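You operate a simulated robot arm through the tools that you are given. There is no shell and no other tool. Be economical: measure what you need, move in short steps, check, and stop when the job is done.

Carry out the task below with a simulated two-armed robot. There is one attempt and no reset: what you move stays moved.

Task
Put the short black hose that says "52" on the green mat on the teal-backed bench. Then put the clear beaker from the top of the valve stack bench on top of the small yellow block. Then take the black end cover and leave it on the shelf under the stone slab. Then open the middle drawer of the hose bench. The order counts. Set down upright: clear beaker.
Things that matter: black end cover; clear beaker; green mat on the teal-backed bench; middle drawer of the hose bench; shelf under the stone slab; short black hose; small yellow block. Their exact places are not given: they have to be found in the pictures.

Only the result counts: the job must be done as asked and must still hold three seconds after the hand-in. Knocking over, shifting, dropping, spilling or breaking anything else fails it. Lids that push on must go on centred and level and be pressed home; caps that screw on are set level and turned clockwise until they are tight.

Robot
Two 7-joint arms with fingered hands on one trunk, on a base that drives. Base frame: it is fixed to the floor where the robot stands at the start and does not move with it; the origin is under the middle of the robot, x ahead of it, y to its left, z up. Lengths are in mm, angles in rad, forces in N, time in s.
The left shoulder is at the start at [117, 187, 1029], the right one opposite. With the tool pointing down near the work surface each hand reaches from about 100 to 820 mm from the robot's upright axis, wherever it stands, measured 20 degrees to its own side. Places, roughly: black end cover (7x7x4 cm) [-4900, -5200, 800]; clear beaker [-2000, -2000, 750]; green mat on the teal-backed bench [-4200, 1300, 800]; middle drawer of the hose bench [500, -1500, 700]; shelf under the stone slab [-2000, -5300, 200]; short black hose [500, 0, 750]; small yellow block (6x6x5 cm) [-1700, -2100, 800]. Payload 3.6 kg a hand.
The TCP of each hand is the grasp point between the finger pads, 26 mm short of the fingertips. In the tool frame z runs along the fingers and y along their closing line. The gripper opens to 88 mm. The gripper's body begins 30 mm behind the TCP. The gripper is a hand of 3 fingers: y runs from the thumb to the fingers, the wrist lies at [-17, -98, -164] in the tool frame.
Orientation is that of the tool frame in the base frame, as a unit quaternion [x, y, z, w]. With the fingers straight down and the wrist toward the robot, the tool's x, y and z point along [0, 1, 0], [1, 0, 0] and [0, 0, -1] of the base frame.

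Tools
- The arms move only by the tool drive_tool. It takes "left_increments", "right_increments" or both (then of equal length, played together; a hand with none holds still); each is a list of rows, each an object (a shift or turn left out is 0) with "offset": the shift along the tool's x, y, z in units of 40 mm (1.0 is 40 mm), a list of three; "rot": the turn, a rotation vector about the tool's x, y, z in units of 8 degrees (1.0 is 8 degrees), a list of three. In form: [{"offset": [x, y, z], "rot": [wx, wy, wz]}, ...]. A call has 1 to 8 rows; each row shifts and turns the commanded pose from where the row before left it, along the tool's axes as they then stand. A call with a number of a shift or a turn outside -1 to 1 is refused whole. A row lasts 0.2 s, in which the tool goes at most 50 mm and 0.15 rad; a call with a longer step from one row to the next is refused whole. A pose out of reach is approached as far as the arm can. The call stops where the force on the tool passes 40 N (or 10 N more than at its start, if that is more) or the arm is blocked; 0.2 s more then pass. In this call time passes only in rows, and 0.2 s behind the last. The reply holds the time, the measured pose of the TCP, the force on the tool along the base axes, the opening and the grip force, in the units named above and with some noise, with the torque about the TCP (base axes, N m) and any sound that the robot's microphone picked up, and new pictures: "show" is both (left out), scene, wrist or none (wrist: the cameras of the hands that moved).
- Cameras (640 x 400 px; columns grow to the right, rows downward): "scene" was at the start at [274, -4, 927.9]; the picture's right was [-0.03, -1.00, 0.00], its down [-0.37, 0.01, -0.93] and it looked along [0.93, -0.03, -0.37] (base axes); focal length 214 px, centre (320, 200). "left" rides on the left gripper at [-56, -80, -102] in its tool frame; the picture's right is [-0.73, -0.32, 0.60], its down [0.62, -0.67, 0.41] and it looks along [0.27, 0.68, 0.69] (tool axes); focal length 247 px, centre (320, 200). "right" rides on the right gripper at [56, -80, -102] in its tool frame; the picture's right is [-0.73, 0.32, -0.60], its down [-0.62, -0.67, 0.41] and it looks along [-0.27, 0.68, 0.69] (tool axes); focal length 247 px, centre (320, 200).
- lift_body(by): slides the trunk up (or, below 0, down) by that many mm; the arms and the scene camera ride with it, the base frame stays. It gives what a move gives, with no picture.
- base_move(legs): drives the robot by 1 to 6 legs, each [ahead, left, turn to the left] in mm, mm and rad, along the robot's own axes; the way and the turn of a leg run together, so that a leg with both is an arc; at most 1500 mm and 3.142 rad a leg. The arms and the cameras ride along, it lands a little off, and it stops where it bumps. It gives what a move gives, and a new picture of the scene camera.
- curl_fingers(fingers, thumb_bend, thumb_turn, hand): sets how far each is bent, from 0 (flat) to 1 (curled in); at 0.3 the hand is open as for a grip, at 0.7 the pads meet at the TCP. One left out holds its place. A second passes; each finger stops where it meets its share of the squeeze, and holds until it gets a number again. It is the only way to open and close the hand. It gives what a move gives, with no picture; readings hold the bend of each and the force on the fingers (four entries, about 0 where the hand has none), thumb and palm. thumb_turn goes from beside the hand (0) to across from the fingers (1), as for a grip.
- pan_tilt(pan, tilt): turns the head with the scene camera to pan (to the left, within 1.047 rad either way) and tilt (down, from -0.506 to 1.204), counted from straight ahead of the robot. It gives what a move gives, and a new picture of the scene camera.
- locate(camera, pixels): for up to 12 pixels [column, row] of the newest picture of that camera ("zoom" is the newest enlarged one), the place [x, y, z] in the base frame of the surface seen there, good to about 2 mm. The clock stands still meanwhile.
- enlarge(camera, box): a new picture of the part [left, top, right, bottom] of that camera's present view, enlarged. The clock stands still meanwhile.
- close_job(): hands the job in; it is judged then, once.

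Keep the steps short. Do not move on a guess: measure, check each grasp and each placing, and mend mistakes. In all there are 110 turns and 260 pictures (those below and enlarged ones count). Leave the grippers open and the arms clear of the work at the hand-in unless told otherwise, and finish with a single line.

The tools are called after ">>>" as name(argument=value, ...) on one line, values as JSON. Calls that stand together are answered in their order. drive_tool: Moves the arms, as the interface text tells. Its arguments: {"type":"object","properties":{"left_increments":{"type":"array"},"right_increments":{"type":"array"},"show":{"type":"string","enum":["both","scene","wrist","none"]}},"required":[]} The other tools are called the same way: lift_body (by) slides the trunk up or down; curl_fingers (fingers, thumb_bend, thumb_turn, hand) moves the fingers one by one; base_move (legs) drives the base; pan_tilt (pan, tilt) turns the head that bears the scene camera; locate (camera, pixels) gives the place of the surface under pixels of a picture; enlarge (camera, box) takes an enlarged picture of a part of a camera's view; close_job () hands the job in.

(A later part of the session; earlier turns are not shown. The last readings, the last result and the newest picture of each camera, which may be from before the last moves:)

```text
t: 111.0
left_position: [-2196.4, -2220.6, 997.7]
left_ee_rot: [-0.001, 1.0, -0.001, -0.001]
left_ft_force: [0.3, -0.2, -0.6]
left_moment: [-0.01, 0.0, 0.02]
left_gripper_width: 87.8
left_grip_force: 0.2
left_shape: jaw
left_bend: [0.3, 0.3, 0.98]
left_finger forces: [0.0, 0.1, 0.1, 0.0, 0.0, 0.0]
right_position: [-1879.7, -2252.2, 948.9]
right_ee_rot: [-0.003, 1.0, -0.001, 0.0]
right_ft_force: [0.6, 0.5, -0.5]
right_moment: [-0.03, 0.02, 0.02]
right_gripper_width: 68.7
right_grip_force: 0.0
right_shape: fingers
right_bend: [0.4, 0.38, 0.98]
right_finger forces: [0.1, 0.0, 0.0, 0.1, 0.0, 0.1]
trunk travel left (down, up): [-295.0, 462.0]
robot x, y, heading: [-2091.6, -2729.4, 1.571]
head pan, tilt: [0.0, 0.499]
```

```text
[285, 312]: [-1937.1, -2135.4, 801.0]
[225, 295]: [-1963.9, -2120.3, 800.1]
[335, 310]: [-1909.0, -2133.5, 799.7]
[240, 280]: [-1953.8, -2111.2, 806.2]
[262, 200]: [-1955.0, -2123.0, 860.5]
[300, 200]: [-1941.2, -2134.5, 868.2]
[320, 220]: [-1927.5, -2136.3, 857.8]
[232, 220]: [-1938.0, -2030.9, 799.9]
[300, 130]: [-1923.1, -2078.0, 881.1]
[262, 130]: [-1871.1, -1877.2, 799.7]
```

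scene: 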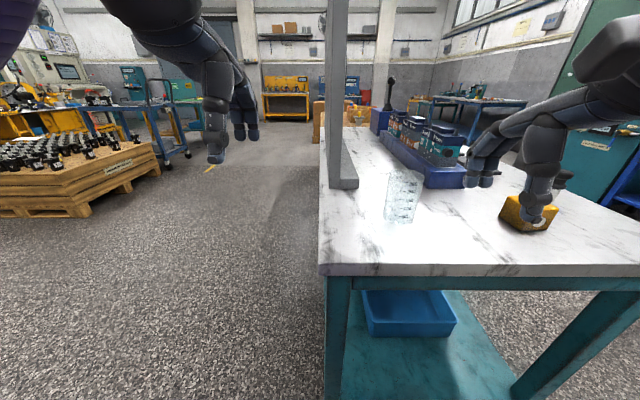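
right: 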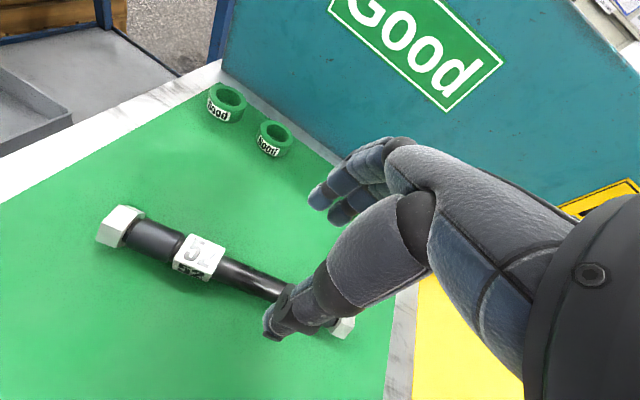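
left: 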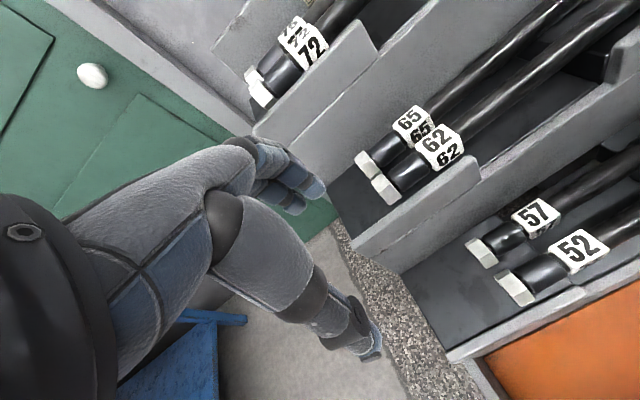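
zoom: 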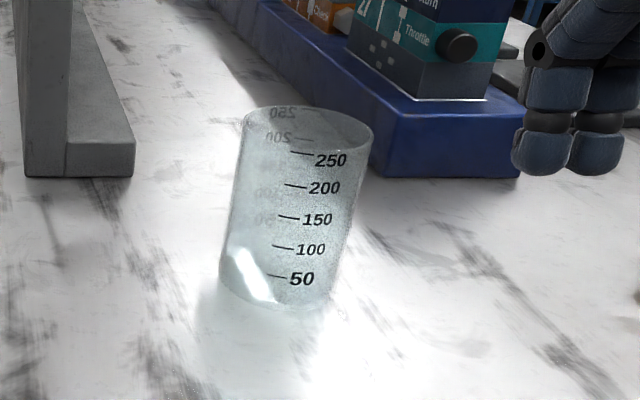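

From the surface points, the beaker axis is at (-1930,-2105) with radius about 30 and rim at about z 885. I'll open the right hand fully and move above it.

>>> curl_fingers(hand="right", fingers=0.3, thumb_bend=0.3)

>>> drive_tool(right_increments=[{"offset": [0.4, 0.9, 0]}, {"offset": [0.4, 0.9, 0]}, {"offset": [0.4, 0.9, 0]}, {"offset": [0.05, 0.95, 0]}], show="both")

```text
t: 112.0
left_position: [-2195.9, -2221.8, 1000.2]
left_ee_rot: [0.0, 1.0, 0.0, 0.001]
left_ft_force: [-1.3, -0.6, -0.1]
left_moment: [0.03, -0.04, -0.04]
left_gripper_width: 87.9
left_grip_force: 0.0
left_shape: jaw
left_bend: [0.3, 0.3, 0.98]
left_finger forces: [0.1, 0.0, 0.1, 0.1, 0.0, 0.1]
right_position: [-1880.4, -2253.8, 949.7]
right_ee_rot: [-0.004, 1.0, 0.0, 0.0]
right_ft_force: [0.4, 0.2, 0.3]
right_moment: [-0.01, 0.02, -0.01]
right_gripper_width: 87.8
right_grip_force: 0.1
right_shape: fingers
right_bend: [0.3, 0.3, 0.98]
right_finger forces: [0.0, 0.1, 0.0, 0.0, 0.0, 0.1]
trunk travel left (down, up): [-295.0, 462.0]
robot x, y, heading: [-2092.7, -2727.1, 1.571]
head pan, tilt: [0.0, 0.499]
```

```text
t: 113.0
left_position: [-2196.7, -2222.2, 998.8]
left_ee_rot: [-0.001, 1.0, -0.001, 0.001]
left_ft_force: [0.0, -0.2, -0.5]
left_moment: [0.01, 0.0, 0.01]
left_gripper_width: 87.7
left_grip_force: 0.1
left_shape: jaw
left_bend: [0.3, 0.3, 0.98]
left_finger forces: [0.0, 0.1, 0.0, 0.0, 0.0, 0.0]
right_position: [-1932.2, -2107.3, 949.8]
right_ee_rot: [-0.003, 1.0, -0.001, 0.0]
right_ft_force: [-0.3, -0.2, 0.4]
right_moment: [-0.01, 0.03, -0.01]
right_gripper_width: 88.1
right_grip_force: 0.1
right_shape: fingers
right_bend: [0.3, 0.3, 0.98]
right_finger forces: [0.0, 0.1, 0.1, 0.1, 0.1, 0.0]
trunk travel left (down, up): [-295.0, 462.0]
robot x, y, heading: [-2090.8, -2731.5, 1.572]
head pan, tilt: [0.0, 0.499]
```

scene: 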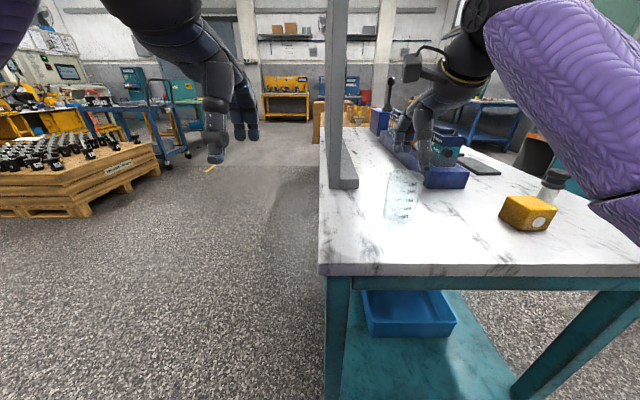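
right: 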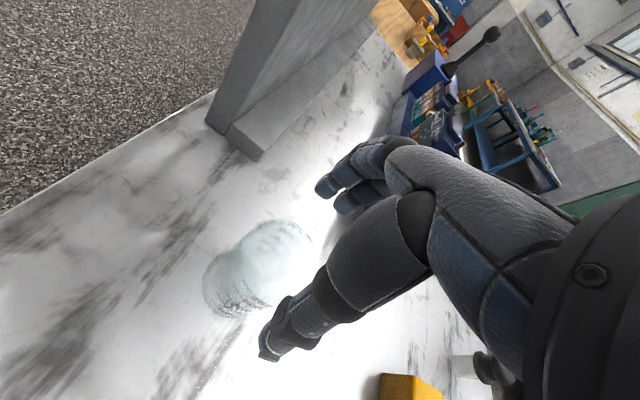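

Aligned. The finger centre sits 5 mm to one side, so I'll shift by that and descend to z≈862.

>>> drive_tool(right_increments=[{"offset": [-0.15, 0.03, 0.7]}, {"offset": [0, 0, 0.75]}, {"offset": [0, 0, 0.75]}], show="both")

>>> enlarge(camera="scene", box=[330, 100, 490, 240])

```text
t: 113.8
left_position: [-2197.2, -2224.2, 1001.0]
left_ee_rot: [-0.001, 1.0, 0.001, 0.0]
left_ft_force: [0.4, 0.6, 0.3]
left_moment: [-0.01, 0.02, 0.03]
left_gripper_width: 88.1
left_grip_force: 0.1
left_shape: jaw
left_bend: [0.3, 0.3, 0.98]
left_finger forces: [0.0, 0.1, 0.0, 0.1, 0.1, 0.0]
right_position: [-1926.1, -2106.0, 865.4]
right_ee_rot: [-0.003, 1.0, 0.004, -0.001]
right_ft_force: [1.0, 2.4, 11.4]
right_moment: [0.16, 0.06, -0.05]
right_gripper_width: 90.4
right_grip_force: 5.7
right_shape: fingers
right_bend: [0.3, 0.3, 0.98]
right_finger forces: [7.6, 0.4, 0.0, 0.0, 2.7, 0.1]
trunk travel left (down, up): [-295.0, 462.0]
robot x, y, heading: [-2089.1, -2728.7, 1.569]
head pan, tilt: [0.0, 0.499]
```

scene: 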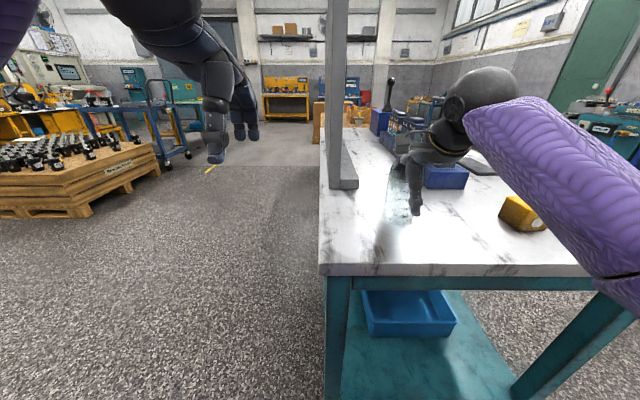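
right: 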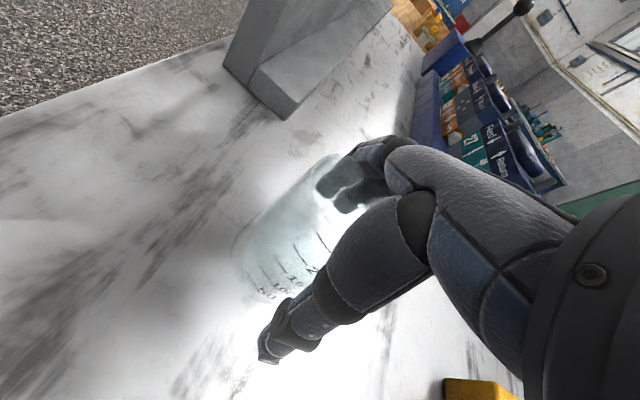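

```text
2.86 times, centred on (410, 170) of scene
```

zoom: 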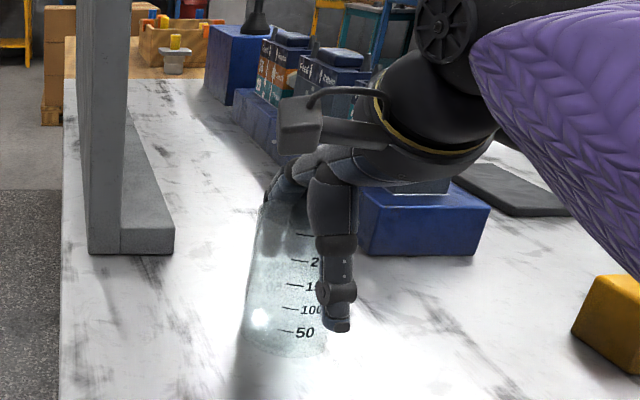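

There's contact of about 11 N, with the rim meeting the finger roots. I'll raise 10 mm and re-measure the beaker.

>>> drive_tool(right_increments=[{"offset": [0, 0, -0.3]}], show="none")

>>> enlarge(camera="scene", box=[350, 140, 450, 230])

>>> locate(camera="zoom", pixels=[[200, 230], [215, 250], [240, 260], [255, 230], [270, 215], [268, 275], [260, 320], [230, 355], [330, 300], [335, 240], [215, 180]])

```text
t: 114.2
left_position: [-2196.5, -2222.6, 1000.0]
left_ee_rot: [-0.001, 1.0, 0.0, 0.0]
left_ft_force: [0.1, 0.0, -0.3]
left_moment: [0.0, 0.0, 0.04]
left_gripper_width: 87.6
left_grip_force: 0.1
left_shape: jaw
left_bend: [0.3, 0.3, 0.98]
left_finger forces: [0.0, 0.0, 0.0, 0.0, 0.0, 0.0]
right_position: [-1925.8, -2108.1, 871.7]
right_ee_rot: [-0.003, 1.0, -0.002, 0.0]
right_ft_force: [-1.2, -0.3, -0.4]
right_moment: [0.0, -0.01, 0.0]
right_gripper_width: 88.7
right_grip_force: 0.1
right_shape: fingers
right_bend: [0.3, 0.3, 0.98]
right_finger forces: [0.1, 0.0, 0.0, 0.0, 0.0, 0.0]
trunk travel left (down, up): [-295.0, 462.0]
robot x, y, heading: [-2093.8, -2730.6, 1.575]
head pan, tilt: [0.0, 0.499]
```

```text
4.44 times, centred on (400, 185) of scene
```

zoom: 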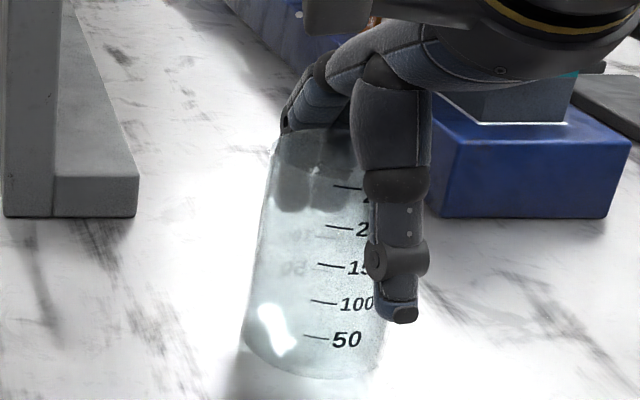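

```text
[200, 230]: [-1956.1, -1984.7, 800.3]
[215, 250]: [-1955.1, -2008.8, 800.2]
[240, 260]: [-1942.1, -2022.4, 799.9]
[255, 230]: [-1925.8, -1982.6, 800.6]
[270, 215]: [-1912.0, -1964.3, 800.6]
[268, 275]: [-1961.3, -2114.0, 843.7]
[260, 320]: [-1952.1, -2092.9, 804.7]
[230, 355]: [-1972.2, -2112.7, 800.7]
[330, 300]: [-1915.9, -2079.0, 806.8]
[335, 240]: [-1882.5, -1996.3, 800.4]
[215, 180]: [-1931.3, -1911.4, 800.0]
```

The hand is centred on the beaker and no longer in contact. I'll close gently.

>>> curl_fingers(hand="right", fingers=0.55, thumb_bend=0.55)

>>> drive_tool(right_increments=[{"offset": [0, 0, -0.3]}], show="both")

```text
t: 115.2
left_position: [-2196.0, -2223.1, 1000.2]
left_ee_rot: [-0.003, 1.0, -0.001, 0.001]
left_ft_force: [-0.5, 0.0, -0.3]
left_moment: [0.0, -0.01, 0.01]
left_gripper_width: 87.7
left_grip_force: 0.0
left_shape: jaw
left_bend: [0.3, 0.3, 0.98]
left_finger forces: [0.1, 0.0, 0.0, 0.0, 0.1, 0.0]
right_position: [-1925.2, -2107.7, 874.5]
right_ee_rot: [-0.002, 1.0, 0.0, 0.0]
right_ft_force: [-0.1, 1.3, 4.5]
right_moment: [0.21, 0.04, 0.0]
right_gripper_width: 59.0
right_grip_force: 19.5
right_shape: fingers
right_bend: [0.44, 0.51, 0.97]
right_finger forces: [18.1, 1.2, 0.1, 0.0, 20.3, 0.1]
trunk travel left (down, up): [-295.0, 462.0]
robot x, y, heading: [-2093.6, -2730.7, 1.575]
head pan, tilt: [0.0, 0.499]
```

```text
t: 115.7
left_position: [-2197.4, -2222.5, 999.4]
left_ee_rot: [-0.001, 1.0, 0.0, 0.0]
left_ft_force: [0.4, 0.5, 0.3]
left_moment: [0.0, -0.01, -0.01]
left_gripper_width: 87.7
left_grip_force: 0.0
left_shape: jaw
left_bend: [0.3, 0.3, 0.98]
left_finger forces: [0.0, 0.1, 0.0, 0.0, 0.0, 0.0]
right_position: [-1925.9, -2107.5, 884.3]
right_ee_rot: [-0.003, 1.0, -0.002, 0.0]
right_ft_force: [0.6, 0.5, -1.6]
right_moment: [-0.03, -0.01, 0.01]
right_gripper_width: 58.3
right_grip_force: 18.6
right_shape: fingers
right_bend: [0.45, 0.51, 0.97]
right_finger forces: [16.6, 1.0, 0.1, 0.1, 19.9, 0.0]
trunk travel left (down, up): [-295.0, 462.0]
robot x, y, heading: [-2091.6, -2727.9, 1.574]
head pan, tilt: [0.0, 0.499]
```

scene: 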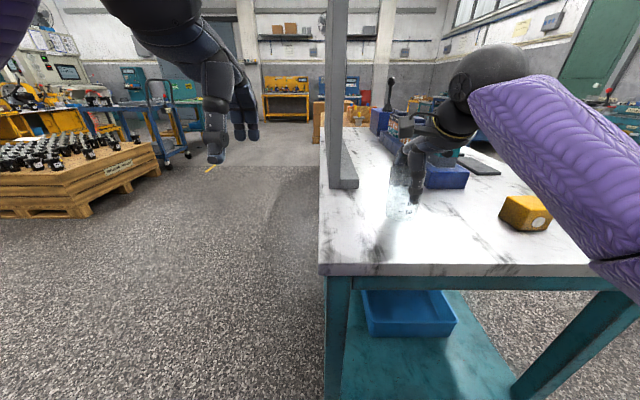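
right: 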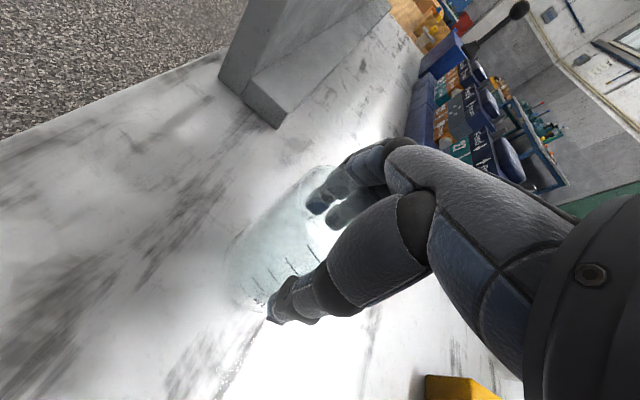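

The beaker is lifting with a load of about 1.6 N. I'll lift 75 mm more and inspect it.

>>> drive_tool(right_increments=[{"offset": [0, 0, -0.6]}, {"offset": [0, 0, -0.7]}, {"offset": [0, 0, -0.7]}], show="wrist")

>>> enlarge(camera="scene", box=[340, 80, 500, 220])

```text
t: 116.5
left_position: [-2196.7, -2223.0, 999.7]
left_ee_rot: [-0.001, 1.0, 0.0, 0.0]
left_ft_force: [-0.3, -0.4, 0.4]
left_moment: [-0.01, -0.01, 0.0]
left_gripper_width: 87.6
left_grip_force: 0.0
left_shape: jaw
left_bend: [0.3, 0.3, 0.98]
left_finger forces: [0.1, 0.0, 0.1, 0.0, 0.0, 0.1]
right_position: [-1925.1, -2106.1, 964.9]
right_ee_rot: [-0.003, 1.0, 0.0, 0.0]
right_ft_force: [0.0, 0.3, -1.0]
right_moment: [0.02, 0.01, 0.05]
right_gripper_width: 58.7
right_grip_force: 19.0
right_shape: fingers
right_bend: [0.45, 0.51, 0.97]
right_finger forces: [16.6, 1.1, 0.0, 0.0, 19.8, 0.0]
trunk travel left (down, up): [-295.0, 462.0]
robot x, y, heading: [-2096.3, -2729.7, 1.578]
head pan, tilt: [0.0, 0.499]
```

right: 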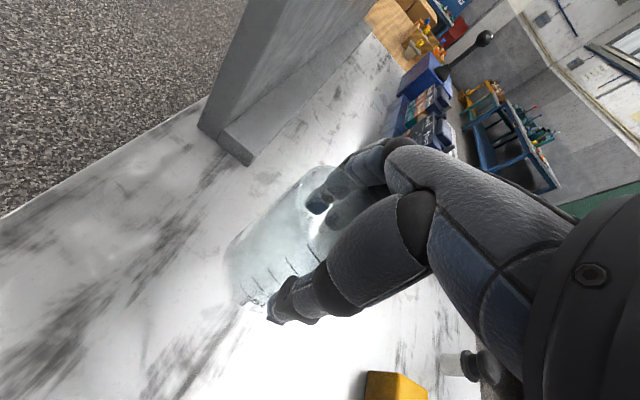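

```text
2.86 times, centred on (420, 150) of scene
```

zoom: 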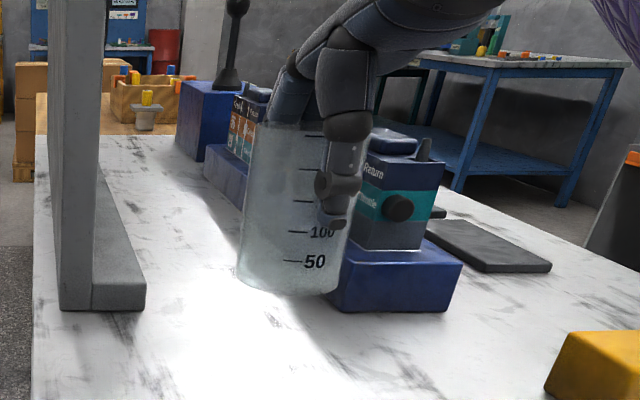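

The beaker hangs upright with its bottom at about z 891, above the block's top at 850. I'll slide the base 236 mm to the right to bring it over the block.

>>> base_move(legs=[[0, -236, -0.007]])

>>> pan_tilt(pan=-0.35, tilt=0.55)

>>> enlarge(camera="scene", box=[240, 80, 400, 220])

```text
t: 118.2
left_position: [-1957.5, -2221.8, 1000.0]
left_ee_rot: [0.003, 1.0, 0.0, 0.0]
left_ft_force: [0.1, -0.5, 0.2]
left_moment: [0.01, -0.02, -0.01]
left_gripper_width: 87.6
left_grip_force: 0.0
left_shape: jaw
left_bend: [0.3, 0.3, 0.98]
left_finger forces: [0.0, 0.0, 0.0, 0.0, 0.1, 0.1]
right_position: [-1686.1, -2108.4, 965.9]
right_ee_rot: [0.001, 1.0, 0.0, -0.001]
right_ft_force: [-0.3, 0.0, -0.7]
right_moment: [-0.01, 0.01, -0.02]
right_gripper_width: 58.8
right_grip_force: 19.1
right_shape: fingers
right_bend: [0.45, 0.51, 0.97]
right_finger forces: [16.5, 1.0, 0.0, 0.1, 19.7, 0.1]
trunk travel left (down, up): [-295.0, 462.0]
robot x, y, heading: [-1860.1, -2726.9, 1.564]
head pan, tilt: [0.0, 0.499]
```

scene: 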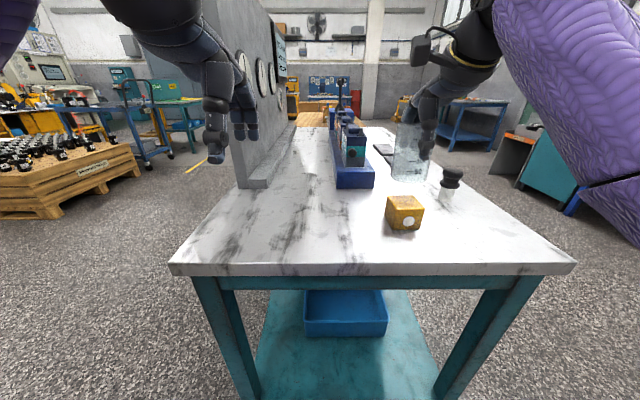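

```text
t: 119.0
left_position: [-1959.9, -2222.0, 1000.4]
left_ee_rot: [0.003, 1.0, 0.0, 0.0]
left_ft_force: [0.0, -0.3, -0.3]
left_moment: [0.0, 0.03, -0.02]
left_gripper_width: 87.6
left_grip_force: 0.1
left_shape: jaw
left_bend: [0.3, 0.3, 0.98]
left_finger forces: [0.0, 0.0, 0.1, 0.0, 0.0, 0.0]
right_position: [-1685.9, -2109.0, 964.8]
right_ee_rot: [0.001, 1.0, 0.0, 0.0]
right_ft_force: [0.2, -0.9, 0.3]
right_moment: [0.03, 0.03, 0.01]
right_gripper_width: 58.6
right_grip_force: 19.4
right_shape: fingers
right_bend: [0.45, 0.51, 0.97]
right_finger forces: [16.5, 1.0, 0.0, 0.0, 19.8, 0.0]
trunk travel left (down, up): [-295.0, 462.0]
robot x, y, heading: [-1858.3, -2731.0, 1.563]
head pan, tilt: [-0.351, 0.55]
```

scene: 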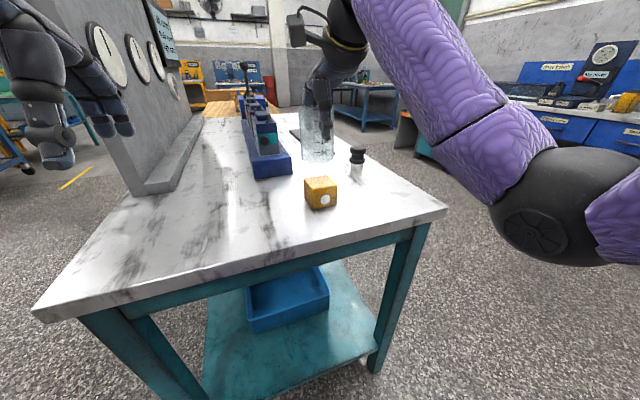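

```text
2.86 times, centred on (320, 150) of scene
```

zoom: 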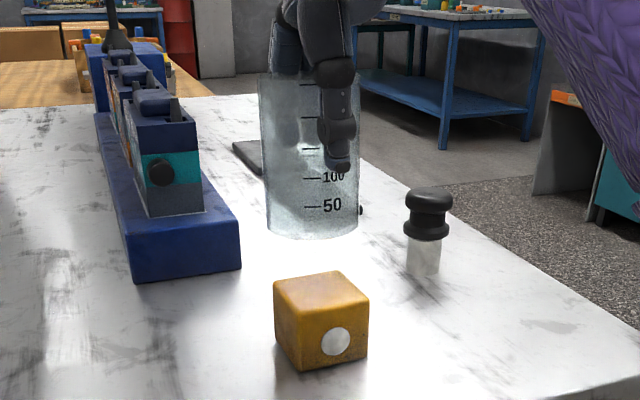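

>>> locate(camera="zoom", pixels=[[331, 206], [310, 207], [322, 178], [290, 215], [312, 236], [275, 232], [320, 290], [280, 285], [320, 308], [366, 295], [335, 276], [325, 235]])

```text
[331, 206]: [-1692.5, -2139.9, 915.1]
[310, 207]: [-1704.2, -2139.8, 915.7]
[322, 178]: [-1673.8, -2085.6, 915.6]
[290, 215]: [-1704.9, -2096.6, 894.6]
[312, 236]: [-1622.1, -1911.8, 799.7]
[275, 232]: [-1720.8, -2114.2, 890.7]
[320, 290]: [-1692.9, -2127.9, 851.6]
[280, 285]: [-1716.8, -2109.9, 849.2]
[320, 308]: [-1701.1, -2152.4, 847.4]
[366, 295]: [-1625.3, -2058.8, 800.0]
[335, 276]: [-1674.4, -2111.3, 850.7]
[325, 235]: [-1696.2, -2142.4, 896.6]
```

The beaker axis is at about (-1695,-2111), the block centre at (-1694,-2128), the beaker bottom at z≈891 and the block top at 851. I'll move 17 mm in -y and lower 33 mm.

>>> drive_tool(right_increments=[{"offset": [0, -0.42, 0]}, {"offset": [0, 0, 0.42]}, {"offset": [0, 0, 0.42]}], show="wrist")

>>> enlarge(camera="scene", box=[260, 90, 380, 220])

```text
t: 119.8
left_position: [-1958.4, -2220.4, 1000.4]
left_ee_rot: [0.003, 1.0, 0.0, -0.001]
left_ft_force: [0.1, 0.0, -0.3]
left_moment: [0.01, 0.01, -0.01]
left_gripper_width: 87.6
left_grip_force: 0.0
left_shape: jaw
left_bend: [0.3, 0.3, 0.98]
left_finger forces: [0.0, 0.0, 0.0, 0.0, 0.1, 0.0]
right_position: [-1686.3, -2125.1, 932.0]
right_ee_rot: [0.001, 1.0, 0.0, 0.0]
right_ft_force: [-0.6, -0.9, -1.0]
right_moment: [0.0, -0.06, -0.02]
right_gripper_width: 58.9
right_grip_force: 19.0
right_shape: fingers
right_bend: [0.45, 0.51, 0.97]
right_finger forces: [16.5, 1.1, 0.0, 0.0, 19.8, 0.1]
trunk travel left (down, up): [-295.0, 462.0]
robot x, y, heading: [-1857.9, -2730.8, 1.567]
head pan, tilt: [-0.351, 0.55]
```

right: 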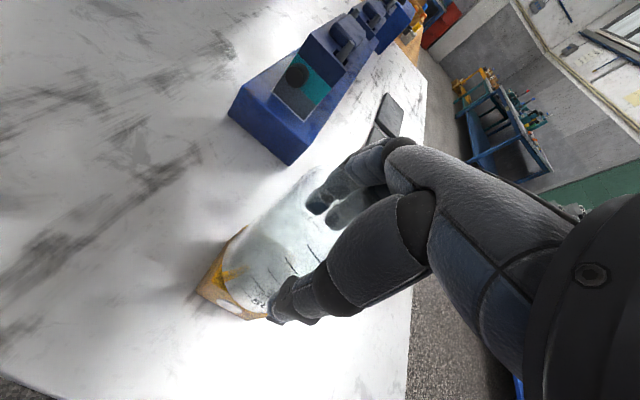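

```text
3.08 times, centred on (320, 155) of scene
```

zoom: 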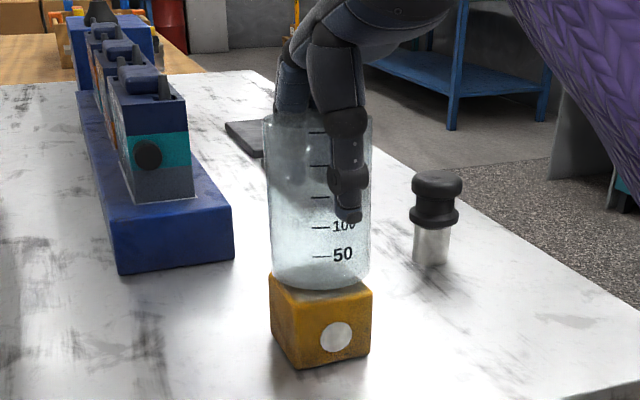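

Aligned from this side. I'll lower the last ~7 mm in small steps.

>>> drive_tool(right_increments=[{"offset": [0, 0, 0.1]}, {"offset": [0, 0, 0.05]}, {"offset": [0, 0, 0.04]}], show="none")

>>> enlarge(camera="scene", box=[260, 90, 380, 220])

>>> locate(camera="zoom", pixels=[[343, 261], [320, 265], [300, 275], [350, 275], [320, 296], [320, 310], [280, 295], [365, 300]])

```text
t: 120.6
left_position: [-1958.4, -2221.2, 998.5]
left_ee_rot: [0.003, 1.0, 0.0, 0.0]
left_ft_force: [-0.1, -0.2, -0.3]
left_moment: [-0.01, 0.0, 0.0]
left_gripper_width: 88.0
left_grip_force: 0.1
left_shape: jaw
left_bend: [0.3, 0.3, 0.98]
left_finger forces: [0.0, 0.1, 0.0, 0.1, 0.0, 0.0]
right_position: [-1686.7, -2125.2, 925.8]
right_ee_rot: [0.001, 1.0, 0.0, 0.0]
right_ft_force: [0.6, -1.8, 3.5]
right_moment: [0.05, 0.03, -0.01]
right_gripper_width: 58.7
right_grip_force: 19.3
right_shape: fingers
right_bend: [0.45, 0.51, 0.97]
right_finger forces: [16.4, 1.0, 0.1, 0.0, 21.0, 0.1]
trunk travel left (down, up): [-295.0, 462.0]
robot x, y, heading: [-1860.1, -2728.0, 1.563]
head pan, tilt: [-0.351, 0.55]
```

```text
3.08 times, centred on (320, 155) of scene
```

zoom: 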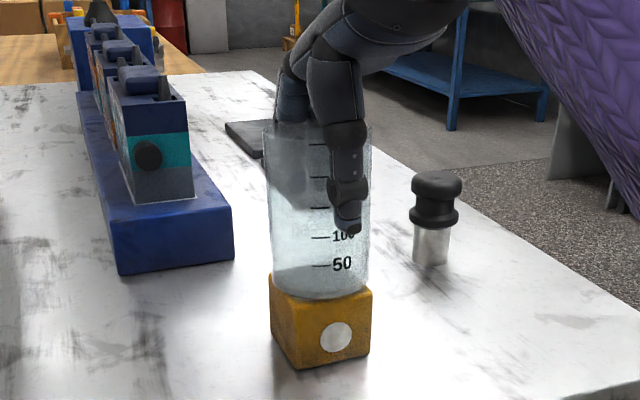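

```text
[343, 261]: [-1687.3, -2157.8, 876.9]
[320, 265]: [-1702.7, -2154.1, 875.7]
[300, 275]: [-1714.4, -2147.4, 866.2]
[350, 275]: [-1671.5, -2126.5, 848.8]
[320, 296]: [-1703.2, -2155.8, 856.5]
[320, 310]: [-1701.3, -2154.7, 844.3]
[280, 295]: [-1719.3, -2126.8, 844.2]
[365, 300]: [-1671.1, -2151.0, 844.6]
```

It's in contact (about 4 N) and centred within 3 mm. I'll release in small steps.

>>> curl_fingers(hand="right", fingers=0.41, thumb_bend=0.47)

>>> curl_fingers(hand="right", fingers=0.3, thumb_bend=0.3)

>>> enlarge(camera="scene", box=[260, 90, 380, 220])

```text
t: 121.6
left_position: [-1958.9, -2221.7, 1000.4]
left_ee_rot: [0.002, 1.0, 0.0, 0.0]
left_ft_force: [-0.5, 0.1, -0.6]
left_moment: [0.03, 0.03, 0.01]
left_gripper_width: 87.8
left_grip_force: 0.1
left_shape: jaw
left_bend: [0.3, 0.3, 0.98]
left_finger forces: [0.1, 0.0, 0.0, 0.1, 0.0, 0.0]
right_position: [-1686.4, -2124.5, 924.1]
right_ee_rot: [0.001, 1.0, 0.0, 0.0]
right_ft_force: [-0.1, -0.2, 2.7]
right_moment: [0.07, 0.02, 0.0]
right_gripper_width: 62.9
right_grip_force: 4.7
right_shape: fingers
right_bend: [0.39, 0.47, 0.97]
right_finger forces: [4.3, 0.1, 0.0, 0.0, 4.9, 0.1]
trunk travel left (down, up): [-295.0, 462.0]
robot x, y, heading: [-1859.2, -2733.6, 1.568]
head pan, tilt: [-0.351, 0.55]
```

```text
t: 122.6
left_position: [-1960.0, -2221.5, 1000.5]
left_ee_rot: [0.003, 1.0, 0.0, 0.001]
left_ft_force: [0.0, 0.9, -0.3]
left_moment: [-0.01, -0.01, 0.0]
left_gripper_width: 87.9
left_grip_force: 0.1
left_shape: jaw
left_bend: [0.3, 0.3, 0.98]
left_finger forces: [0.0, 0.1, 0.0, 0.1, 0.0, 0.0]
right_position: [-1687.7, -2123.9, 922.9]
right_ee_rot: [0.001, 1.0, 0.0, 0.0]
right_ft_force: [0.3, 1.2, -0.2]
right_moment: [0.0, -0.03, 0.0]
right_gripper_width: 87.6
right_grip_force: 0.0
right_shape: fingers
right_bend: [0.3, 0.3, 0.97]
right_finger forces: [0.1, 0.0, 0.0, 0.1, 0.0, 0.0]
trunk travel left (down, up): [-295.0, 462.0]
robot x, y, heading: [-1861.7, -2728.8, 1.568]
head pan, tilt: [-0.351, 0.55]
```

```text
3.08 times, centred on (320, 155) of scene
```

zoom: 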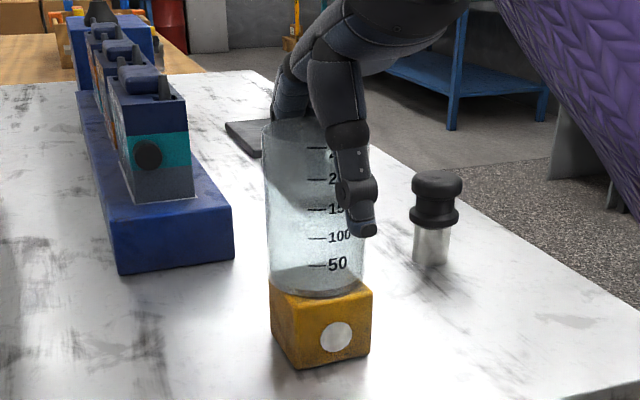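

Released with no contact force. I'll raise straight up, then check.

>>> drive_tool(right_increments=[{"offset": [0, 0, -0.5]}, {"offset": [0, 0, -0.8]}, {"offset": [0, 0, -0.8]}, {"offset": [0, -0.5, -0.8]}, {"offset": [0, -1, 0]}, {"offset": [0, -1, 0]}], show="scene")

>>> enlarge(camera="scene", box=[260, 90, 380, 220])

```text
t: 124.0
left_position: [-1961.0, -2222.4, 999.5]
left_ee_rot: [0.003, 1.0, 0.0, 0.0]
left_ft_force: [0.0, 0.1, -0.3]
left_moment: [0.0, 0.0, -0.02]
left_gripper_width: 87.6
left_grip_force: 0.1
left_shape: jaw
left_bend: [0.3, 0.3, 0.98]
left_finger forces: [0.0, 0.1, 0.0, 0.0, 0.0, 0.1]
right_position: [-1687.4, -2225.4, 1039.4]
right_ee_rot: [0.0, 1.0, -0.001, 0.0]
right_ft_force: [0.3, 0.1, -0.1]
right_moment: [-0.03, -0.03, -0.03]
right_gripper_width: 88.2
right_grip_force: 0.0
right_shape: fingers
right_bend: [0.3, 0.3, 0.97]
right_finger forces: [0.0, 0.0, 0.0, 0.0, 0.0, 0.0]
trunk travel left (down, up): [-295.0, 462.0]
robot x, y, heading: [-1857.7, -2727.4, 1.565]
head pan, tilt: [-0.351, 0.55]
```

scene: 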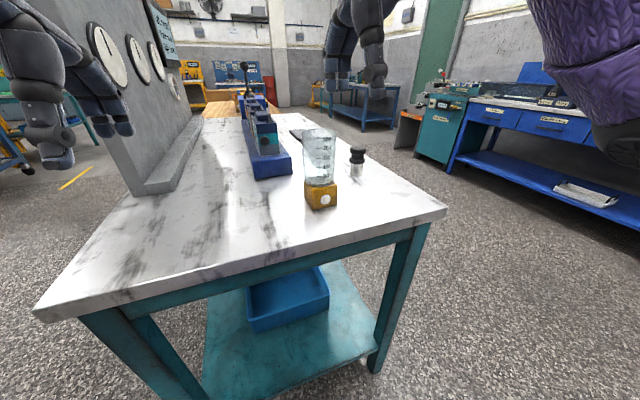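

```text
3.08 times, centred on (320, 155) of scene
```

zoom: 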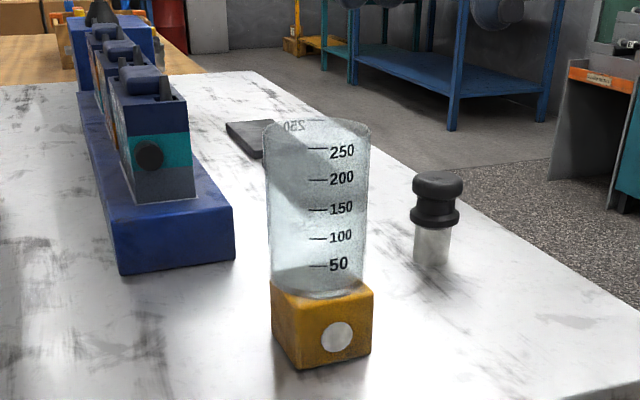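

The beaker stands upright on the block. Next is the black end cover around (-4900,-5200). I'll back off and turn to face -x, then look around.

>>> base_move(legs=[[-400, 0, 0], [0, 0, 1.0], [0, 0, 1.0]])

>>> pan_tilt(pan=0.0, tilt=0.3)

>>> pan_tilt(pan=0.7, tilt=0.3)

```text
t: 131.6
left_position: [-2280.6, -3430.1, 999.9]
left_ee_rot: [0.841, -0.541, 0.0, 0.0]
left_ft_force: [-0.1, -0.9, -0.1]
left_moment: [0.01, -0.02, 0.0]
left_gripper_width: 87.7
left_grip_force: 0.0
left_shape: jaw
left_bend: [0.3, 0.3, 0.98]
left_finger forces: [0.1, 0.0, 0.0, 0.0, 0.0, 0.0]
right_position: [-2391.0, -3181.8, 1038.7]
right_ee_rot: [0.842, -0.539, 0.0, -0.001]
right_ft_force: [0.4, 1.0, -0.3]
right_moment: [0.02, 0.05, -0.02]
right_gripper_width: 88.2
right_grip_force: 0.0
right_shape: fingers
right_bend: [0.3, 0.3, 0.97]
right_finger forces: [0.0, 0.0, 0.0, 0.0, 0.0, 0.0]
trunk travel left (down, up): [-295.0, 462.0]
robot x, y, heading: [-1859.1, -3127.7, -2.715]
head pan, tilt: [-0.351, 0.55]
```

scene: 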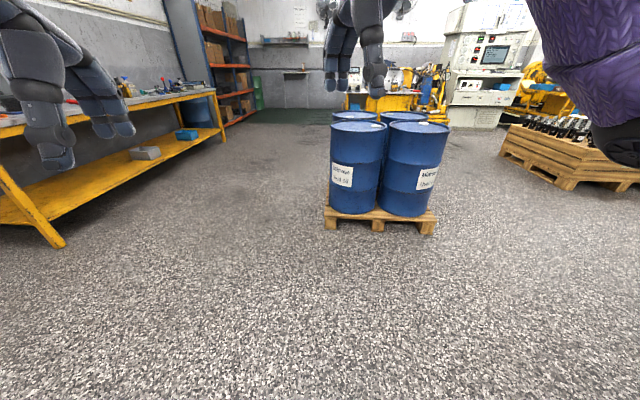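

```text
t: 132.4
left_position: [-2280.0, -3430.1, 999.7]
left_ee_rot: [0.841, -0.541, 0.0, 0.0]
left_ft_force: [0.1, -0.1, 0.9]
left_moment: [0.0, -0.03, 0.01]
left_gripper_width: 87.7
left_grip_force: 0.1
left_shape: jaw
left_bend: [0.3, 0.3, 0.98]
left_finger forces: [0.0, 0.0, 0.1, 0.0, 0.0, 0.1]
right_position: [-2390.1, -3180.2, 1039.6]
right_ee_rot: [0.842, -0.539, 0.0, 0.0]
right_ft_force: [0.0, -0.3, -0.3]
right_moment: [-0.02, -0.03, 0.01]
right_gripper_width: 88.1
right_grip_force: 0.0
right_shape: fingers
right_bend: [0.3, 0.3, 0.97]
right_finger forces: [0.0, 0.0, 0.1, 0.0, 0.0, 0.0]
trunk travel left (down, up): [-295.0, 462.0]
robot x, y, heading: [-1855.9, -3125.8, -2.712]
head pan, tilt: [0.0, 0.3]
```

scene: 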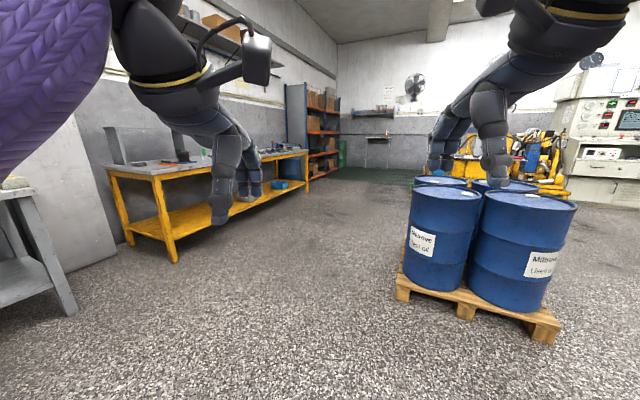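

```text
t: 133.5
left_position: [-2280.3, -3430.6, 1000.5]
left_ee_rot: [0.841, -0.541, 0.0, -0.001]
left_ft_force: [0.2, 0.5, 0.4]
left_moment: [0.02, 0.0, 0.01]
left_gripper_width: 87.8
left_grip_force: 0.1
left_shape: jaw
left_bend: [0.3, 0.3, 0.98]
left_finger forces: [0.0, 0.1, 0.1, 0.0, 0.1, 0.0]
right_position: [-2391.0, -3181.5, 1039.0]
right_ee_rot: [0.842, -0.539, 0.0, 0.0]
right_ft_force: [0.5, 0.6, 0.0]
right_moment: [0.02, 0.02, 0.01]
right_gripper_width: 88.3
right_grip_force: 0.1
right_shape: fingers
right_bend: [0.3, 0.3, 0.97]
right_finger forces: [0.0, 0.1, 0.0, 0.0, 0.1, 0.0]
trunk travel left (down, up): [-295.0, 462.0]
robot x, y, heading: [-1857.8, -3125.7, -2.712]
head pan, tilt: [0.7, 0.3]
```

scene: 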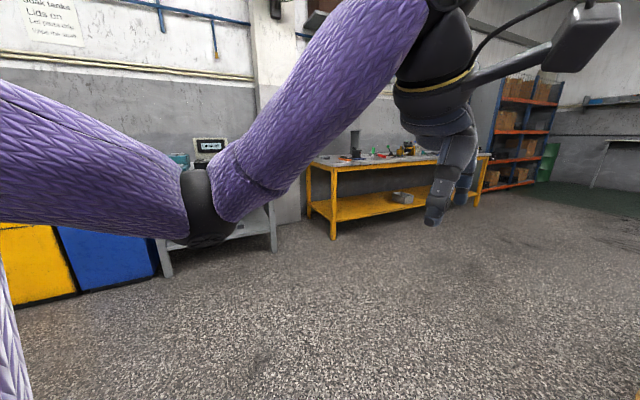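

>>> locate(camera="scene", pixels=[[333, 236], [308, 215], [476, 203], [335, 170], [490, 158], [275, 250], [168, 275], [400, 195], [270, 215]])

>>> enlarge(camera="scene", box=[140, 110, 540, 290])

```text
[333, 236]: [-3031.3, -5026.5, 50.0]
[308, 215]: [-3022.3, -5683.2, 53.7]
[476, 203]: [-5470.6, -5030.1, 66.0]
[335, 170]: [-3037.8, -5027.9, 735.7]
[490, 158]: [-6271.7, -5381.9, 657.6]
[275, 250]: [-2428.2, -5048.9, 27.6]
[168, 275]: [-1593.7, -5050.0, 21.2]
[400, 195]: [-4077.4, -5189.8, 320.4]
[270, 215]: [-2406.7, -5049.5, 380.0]
```

```text
1.60 times, centred on (340, 200) of scene
```

zoom: 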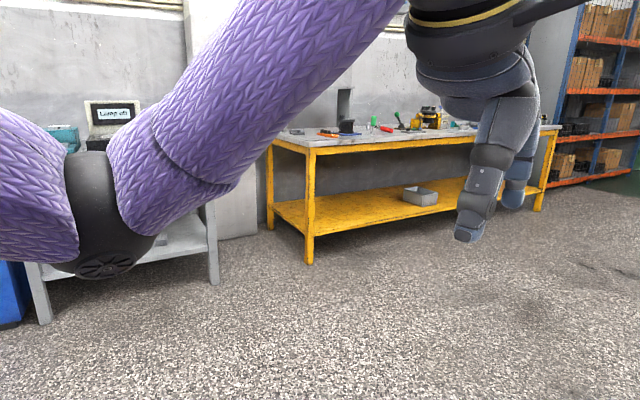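

The yellow bench (front y≈-5010, x -3000 to -5500) should hold the cover, and the slab bench is at x -1590 to -2430. I'll turn to face -y, go ahead 1 m, and slide right along the aisle.

>>> base_move(legs=[[0, 0, 1.141], [1000, 0, 0], [0, -1400, 0], [0, -1400, 0]])

>>> pan_tilt(pan=0.0, tilt=0.4)

```text
t: 154.7
left_position: [-4551.9, -4652.8, 1000.3]
left_ee_rot: [1.0, 0.011, 0.0, 0.001]
left_ft_force: [0.5, -0.2, -0.8]
left_moment: [0.02, 0.03, -0.01]
left_gripper_width: 87.6
left_grip_force: 0.1
left_shape: jaw
left_bend: [0.3, 0.3, 0.98]
left_finger forces: [0.0, 0.1, 0.0, 0.1, 0.0, 0.0]
right_position: [-4824.8, -4656.5, 1038.9]
right_ee_rot: [1.0, 0.012, -0.001, 0.0]
right_ft_force: [-0.2, 0.8, -0.6]
right_moment: [0.0, 0.01, 0.01]
right_gripper_width: 88.3
right_grip_force: 0.0
right_shape: fingers
right_bend: [0.3, 0.3, 0.97]
right_finger forces: [0.1, 0.0, 0.0, 0.0, 0.1, 0.1]
trunk travel left (down, up): [-295.0, 462.0]
robot x, y, heading: [-4666.4, -4147.9, -1.547]
head pan, tilt: [0.7, 0.3]
```

scene: 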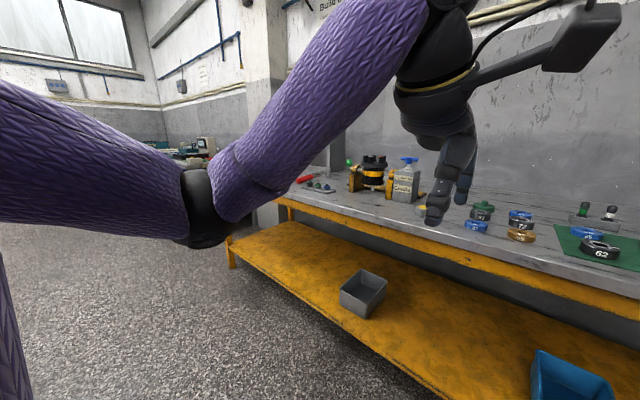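

```text
t: 155.8
left_position: [-4551.6, -4652.9, 999.5]
left_ee_rot: [1.0, 0.011, -0.001, 0.0]
left_ft_force: [0.6, -0.1, 0.7]
left_moment: [-0.04, -0.01, 0.03]
left_gripper_width: 87.7
left_grip_force: 0.0
left_shape: jaw
left_bend: [0.3, 0.3, 0.98]
left_finger forces: [0.1, 0.1, 0.0, 0.0, 0.0, 0.0]
right_position: [-4823.8, -4655.2, 1038.9]
right_ee_rot: [1.0, 0.013, 0.0, 0.0]
right_ft_force: [0.5, -0.4, -0.4]
right_moment: [-0.02, -0.01, 0.04]
right_gripper_width: 88.6
right_grip_force: 0.0
right_shape: fingers
right_bend: [0.3, 0.3, 0.97]
right_finger forces: [0.0, 0.0, 0.0, 0.0, 0.0, 0.1]
trunk travel left (down, up): [-295.0, 462.0]
robot x, y, heading: [-4665.0, -4147.4, -1.551]
head pan, tilt: [0.0, 0.4]
```

scene: 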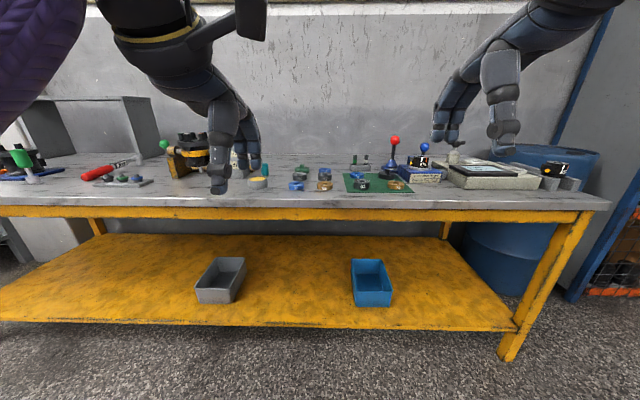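

>>> enlarge(camera="scene", box=[240, 130, 440, 220])

>>> locate(camera="scene", pixels=[[361, 186], [325, 176], [297, 186], [325, 188], [297, 176], [394, 187], [320, 200]])

```text
3.20 times, centred on (340, 175) of scene
```

zoom: 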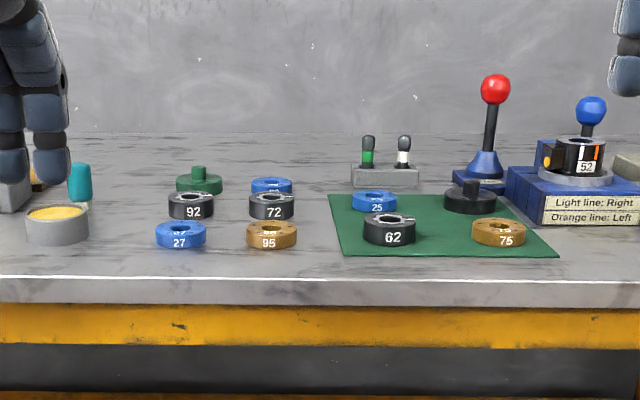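

```text
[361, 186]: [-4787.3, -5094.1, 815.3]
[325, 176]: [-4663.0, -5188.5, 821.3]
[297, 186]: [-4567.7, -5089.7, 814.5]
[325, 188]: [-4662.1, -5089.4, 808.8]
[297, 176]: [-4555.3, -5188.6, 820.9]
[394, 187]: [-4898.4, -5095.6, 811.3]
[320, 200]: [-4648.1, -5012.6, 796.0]
```

The black end cover with a knob, and no number, is at the back of the green mat at zoom (470,198). I'll drive closer, then measure it.

>>> base_move(legs=[[430, -40, -0.02]])

>>> pan_tilt(pan=-0.35, tilt=0.6)

>>> enlarge(camera="scene", box=[220, 90, 420, 220])

```text
t: 158.4
left_position: [-4599.2, -5090.6, 1000.2]
left_ee_rot: [1.0, -0.002, 0.0, 0.0]
left_ft_force: [-0.2, 0.5, -0.4]
left_moment: [0.04, 0.04, -0.01]
left_gripper_width: 88.0
left_grip_force: 0.1
left_shape: jaw
left_bend: [0.3, 0.3, 0.98]
left_finger forces: [0.1, 0.0, 0.0, 0.1, 0.0, 0.0]
right_position: [-4872.2, -5087.3, 1039.5]
right_ee_rot: [1.0, 0.001, 0.0, -0.001]
right_ft_force: [0.7, -0.9, -0.8]
right_moment: [0.04, -0.02, 0.01]
right_gripper_width: 88.3
right_grip_force: 0.0
right_shape: fingers
right_bend: [0.3, 0.3, 0.97]
right_finger forces: [0.1, 0.0, 0.1, 0.0, 0.0, 0.1]
trunk travel left (down, up): [-295.0, 462.0]
robot x, y, heading: [-4700.9, -4583.3, -1.574]
head pan, tilt: [0.0, 0.4]
```

scene: 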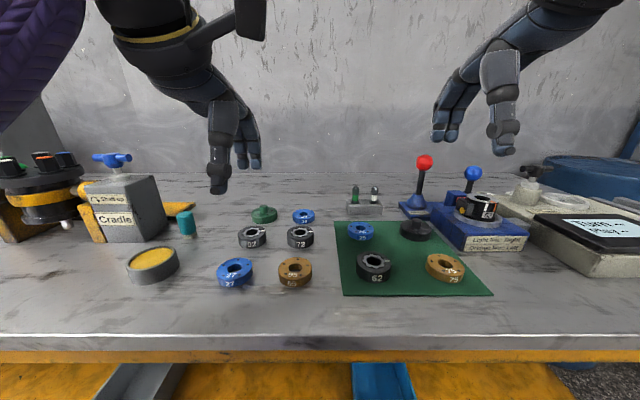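

```text
t: 159.2
left_position: [-4598.5, -5089.3, 999.5]
left_ee_rot: [1.0, -0.001, 0.0, -0.001]
left_ft_force: [-0.4, 0.7, 0.2]
left_moment: [-0.03, -0.02, 0.01]
left_gripper_width: 87.7
left_grip_force: 0.1
left_shape: jaw
left_bend: [0.3, 0.3, 0.98]
left_finger forces: [0.0, 0.0, 0.0, 0.0, 0.1, 0.1]
right_position: [-4872.4, -5086.8, 1041.3]
right_ee_rot: [1.0, 0.001, -0.001, 0.0]
right_ft_force: [-0.4, 1.2, -0.4]
right_moment: [0.02, 0.05, 0.0]
right_gripper_width: 88.3
right_grip_force: 0.1
right_shape: fingers
right_bend: [0.3, 0.3, 0.97]
right_finger forces: [0.1, 0.1, 0.0, 0.1, 0.0, 0.0]
trunk travel left (down, up): [-295.0, 462.0]
robot x, y, heading: [-4697.9, -4582.4, -1.574]
head pan, tilt: [-0.351, 0.6]
```

scene: 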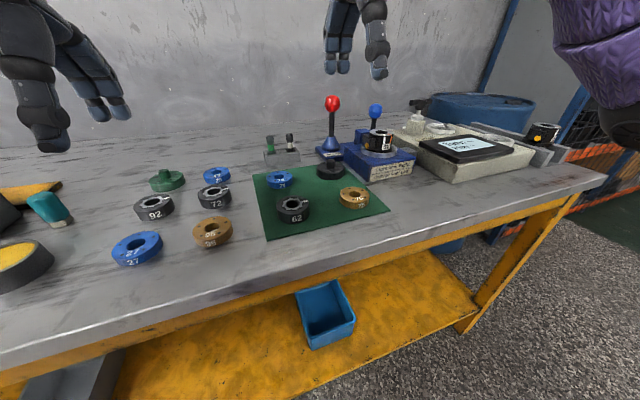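

```text
3.08 times, centred on (320, 155) of scene
```

zoom: 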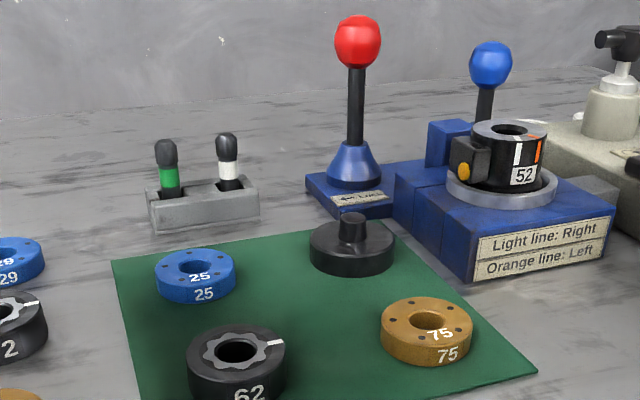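

>>> locate(camera="zoom", pixels=[[352, 219], [352, 238], [352, 262], [316, 240], [388, 240], [352, 275], [358, 40], [355, 170], [330, 190], [425, 235], [490, 60], [352, 252]])

```text
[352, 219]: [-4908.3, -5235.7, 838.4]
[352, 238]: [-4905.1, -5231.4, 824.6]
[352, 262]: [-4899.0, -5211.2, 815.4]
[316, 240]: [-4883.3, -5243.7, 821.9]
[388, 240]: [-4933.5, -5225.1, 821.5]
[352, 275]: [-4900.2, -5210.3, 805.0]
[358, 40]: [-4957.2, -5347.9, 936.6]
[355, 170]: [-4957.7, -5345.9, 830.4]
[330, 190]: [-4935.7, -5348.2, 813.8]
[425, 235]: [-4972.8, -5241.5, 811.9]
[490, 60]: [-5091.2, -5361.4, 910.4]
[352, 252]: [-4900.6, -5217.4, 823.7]
```

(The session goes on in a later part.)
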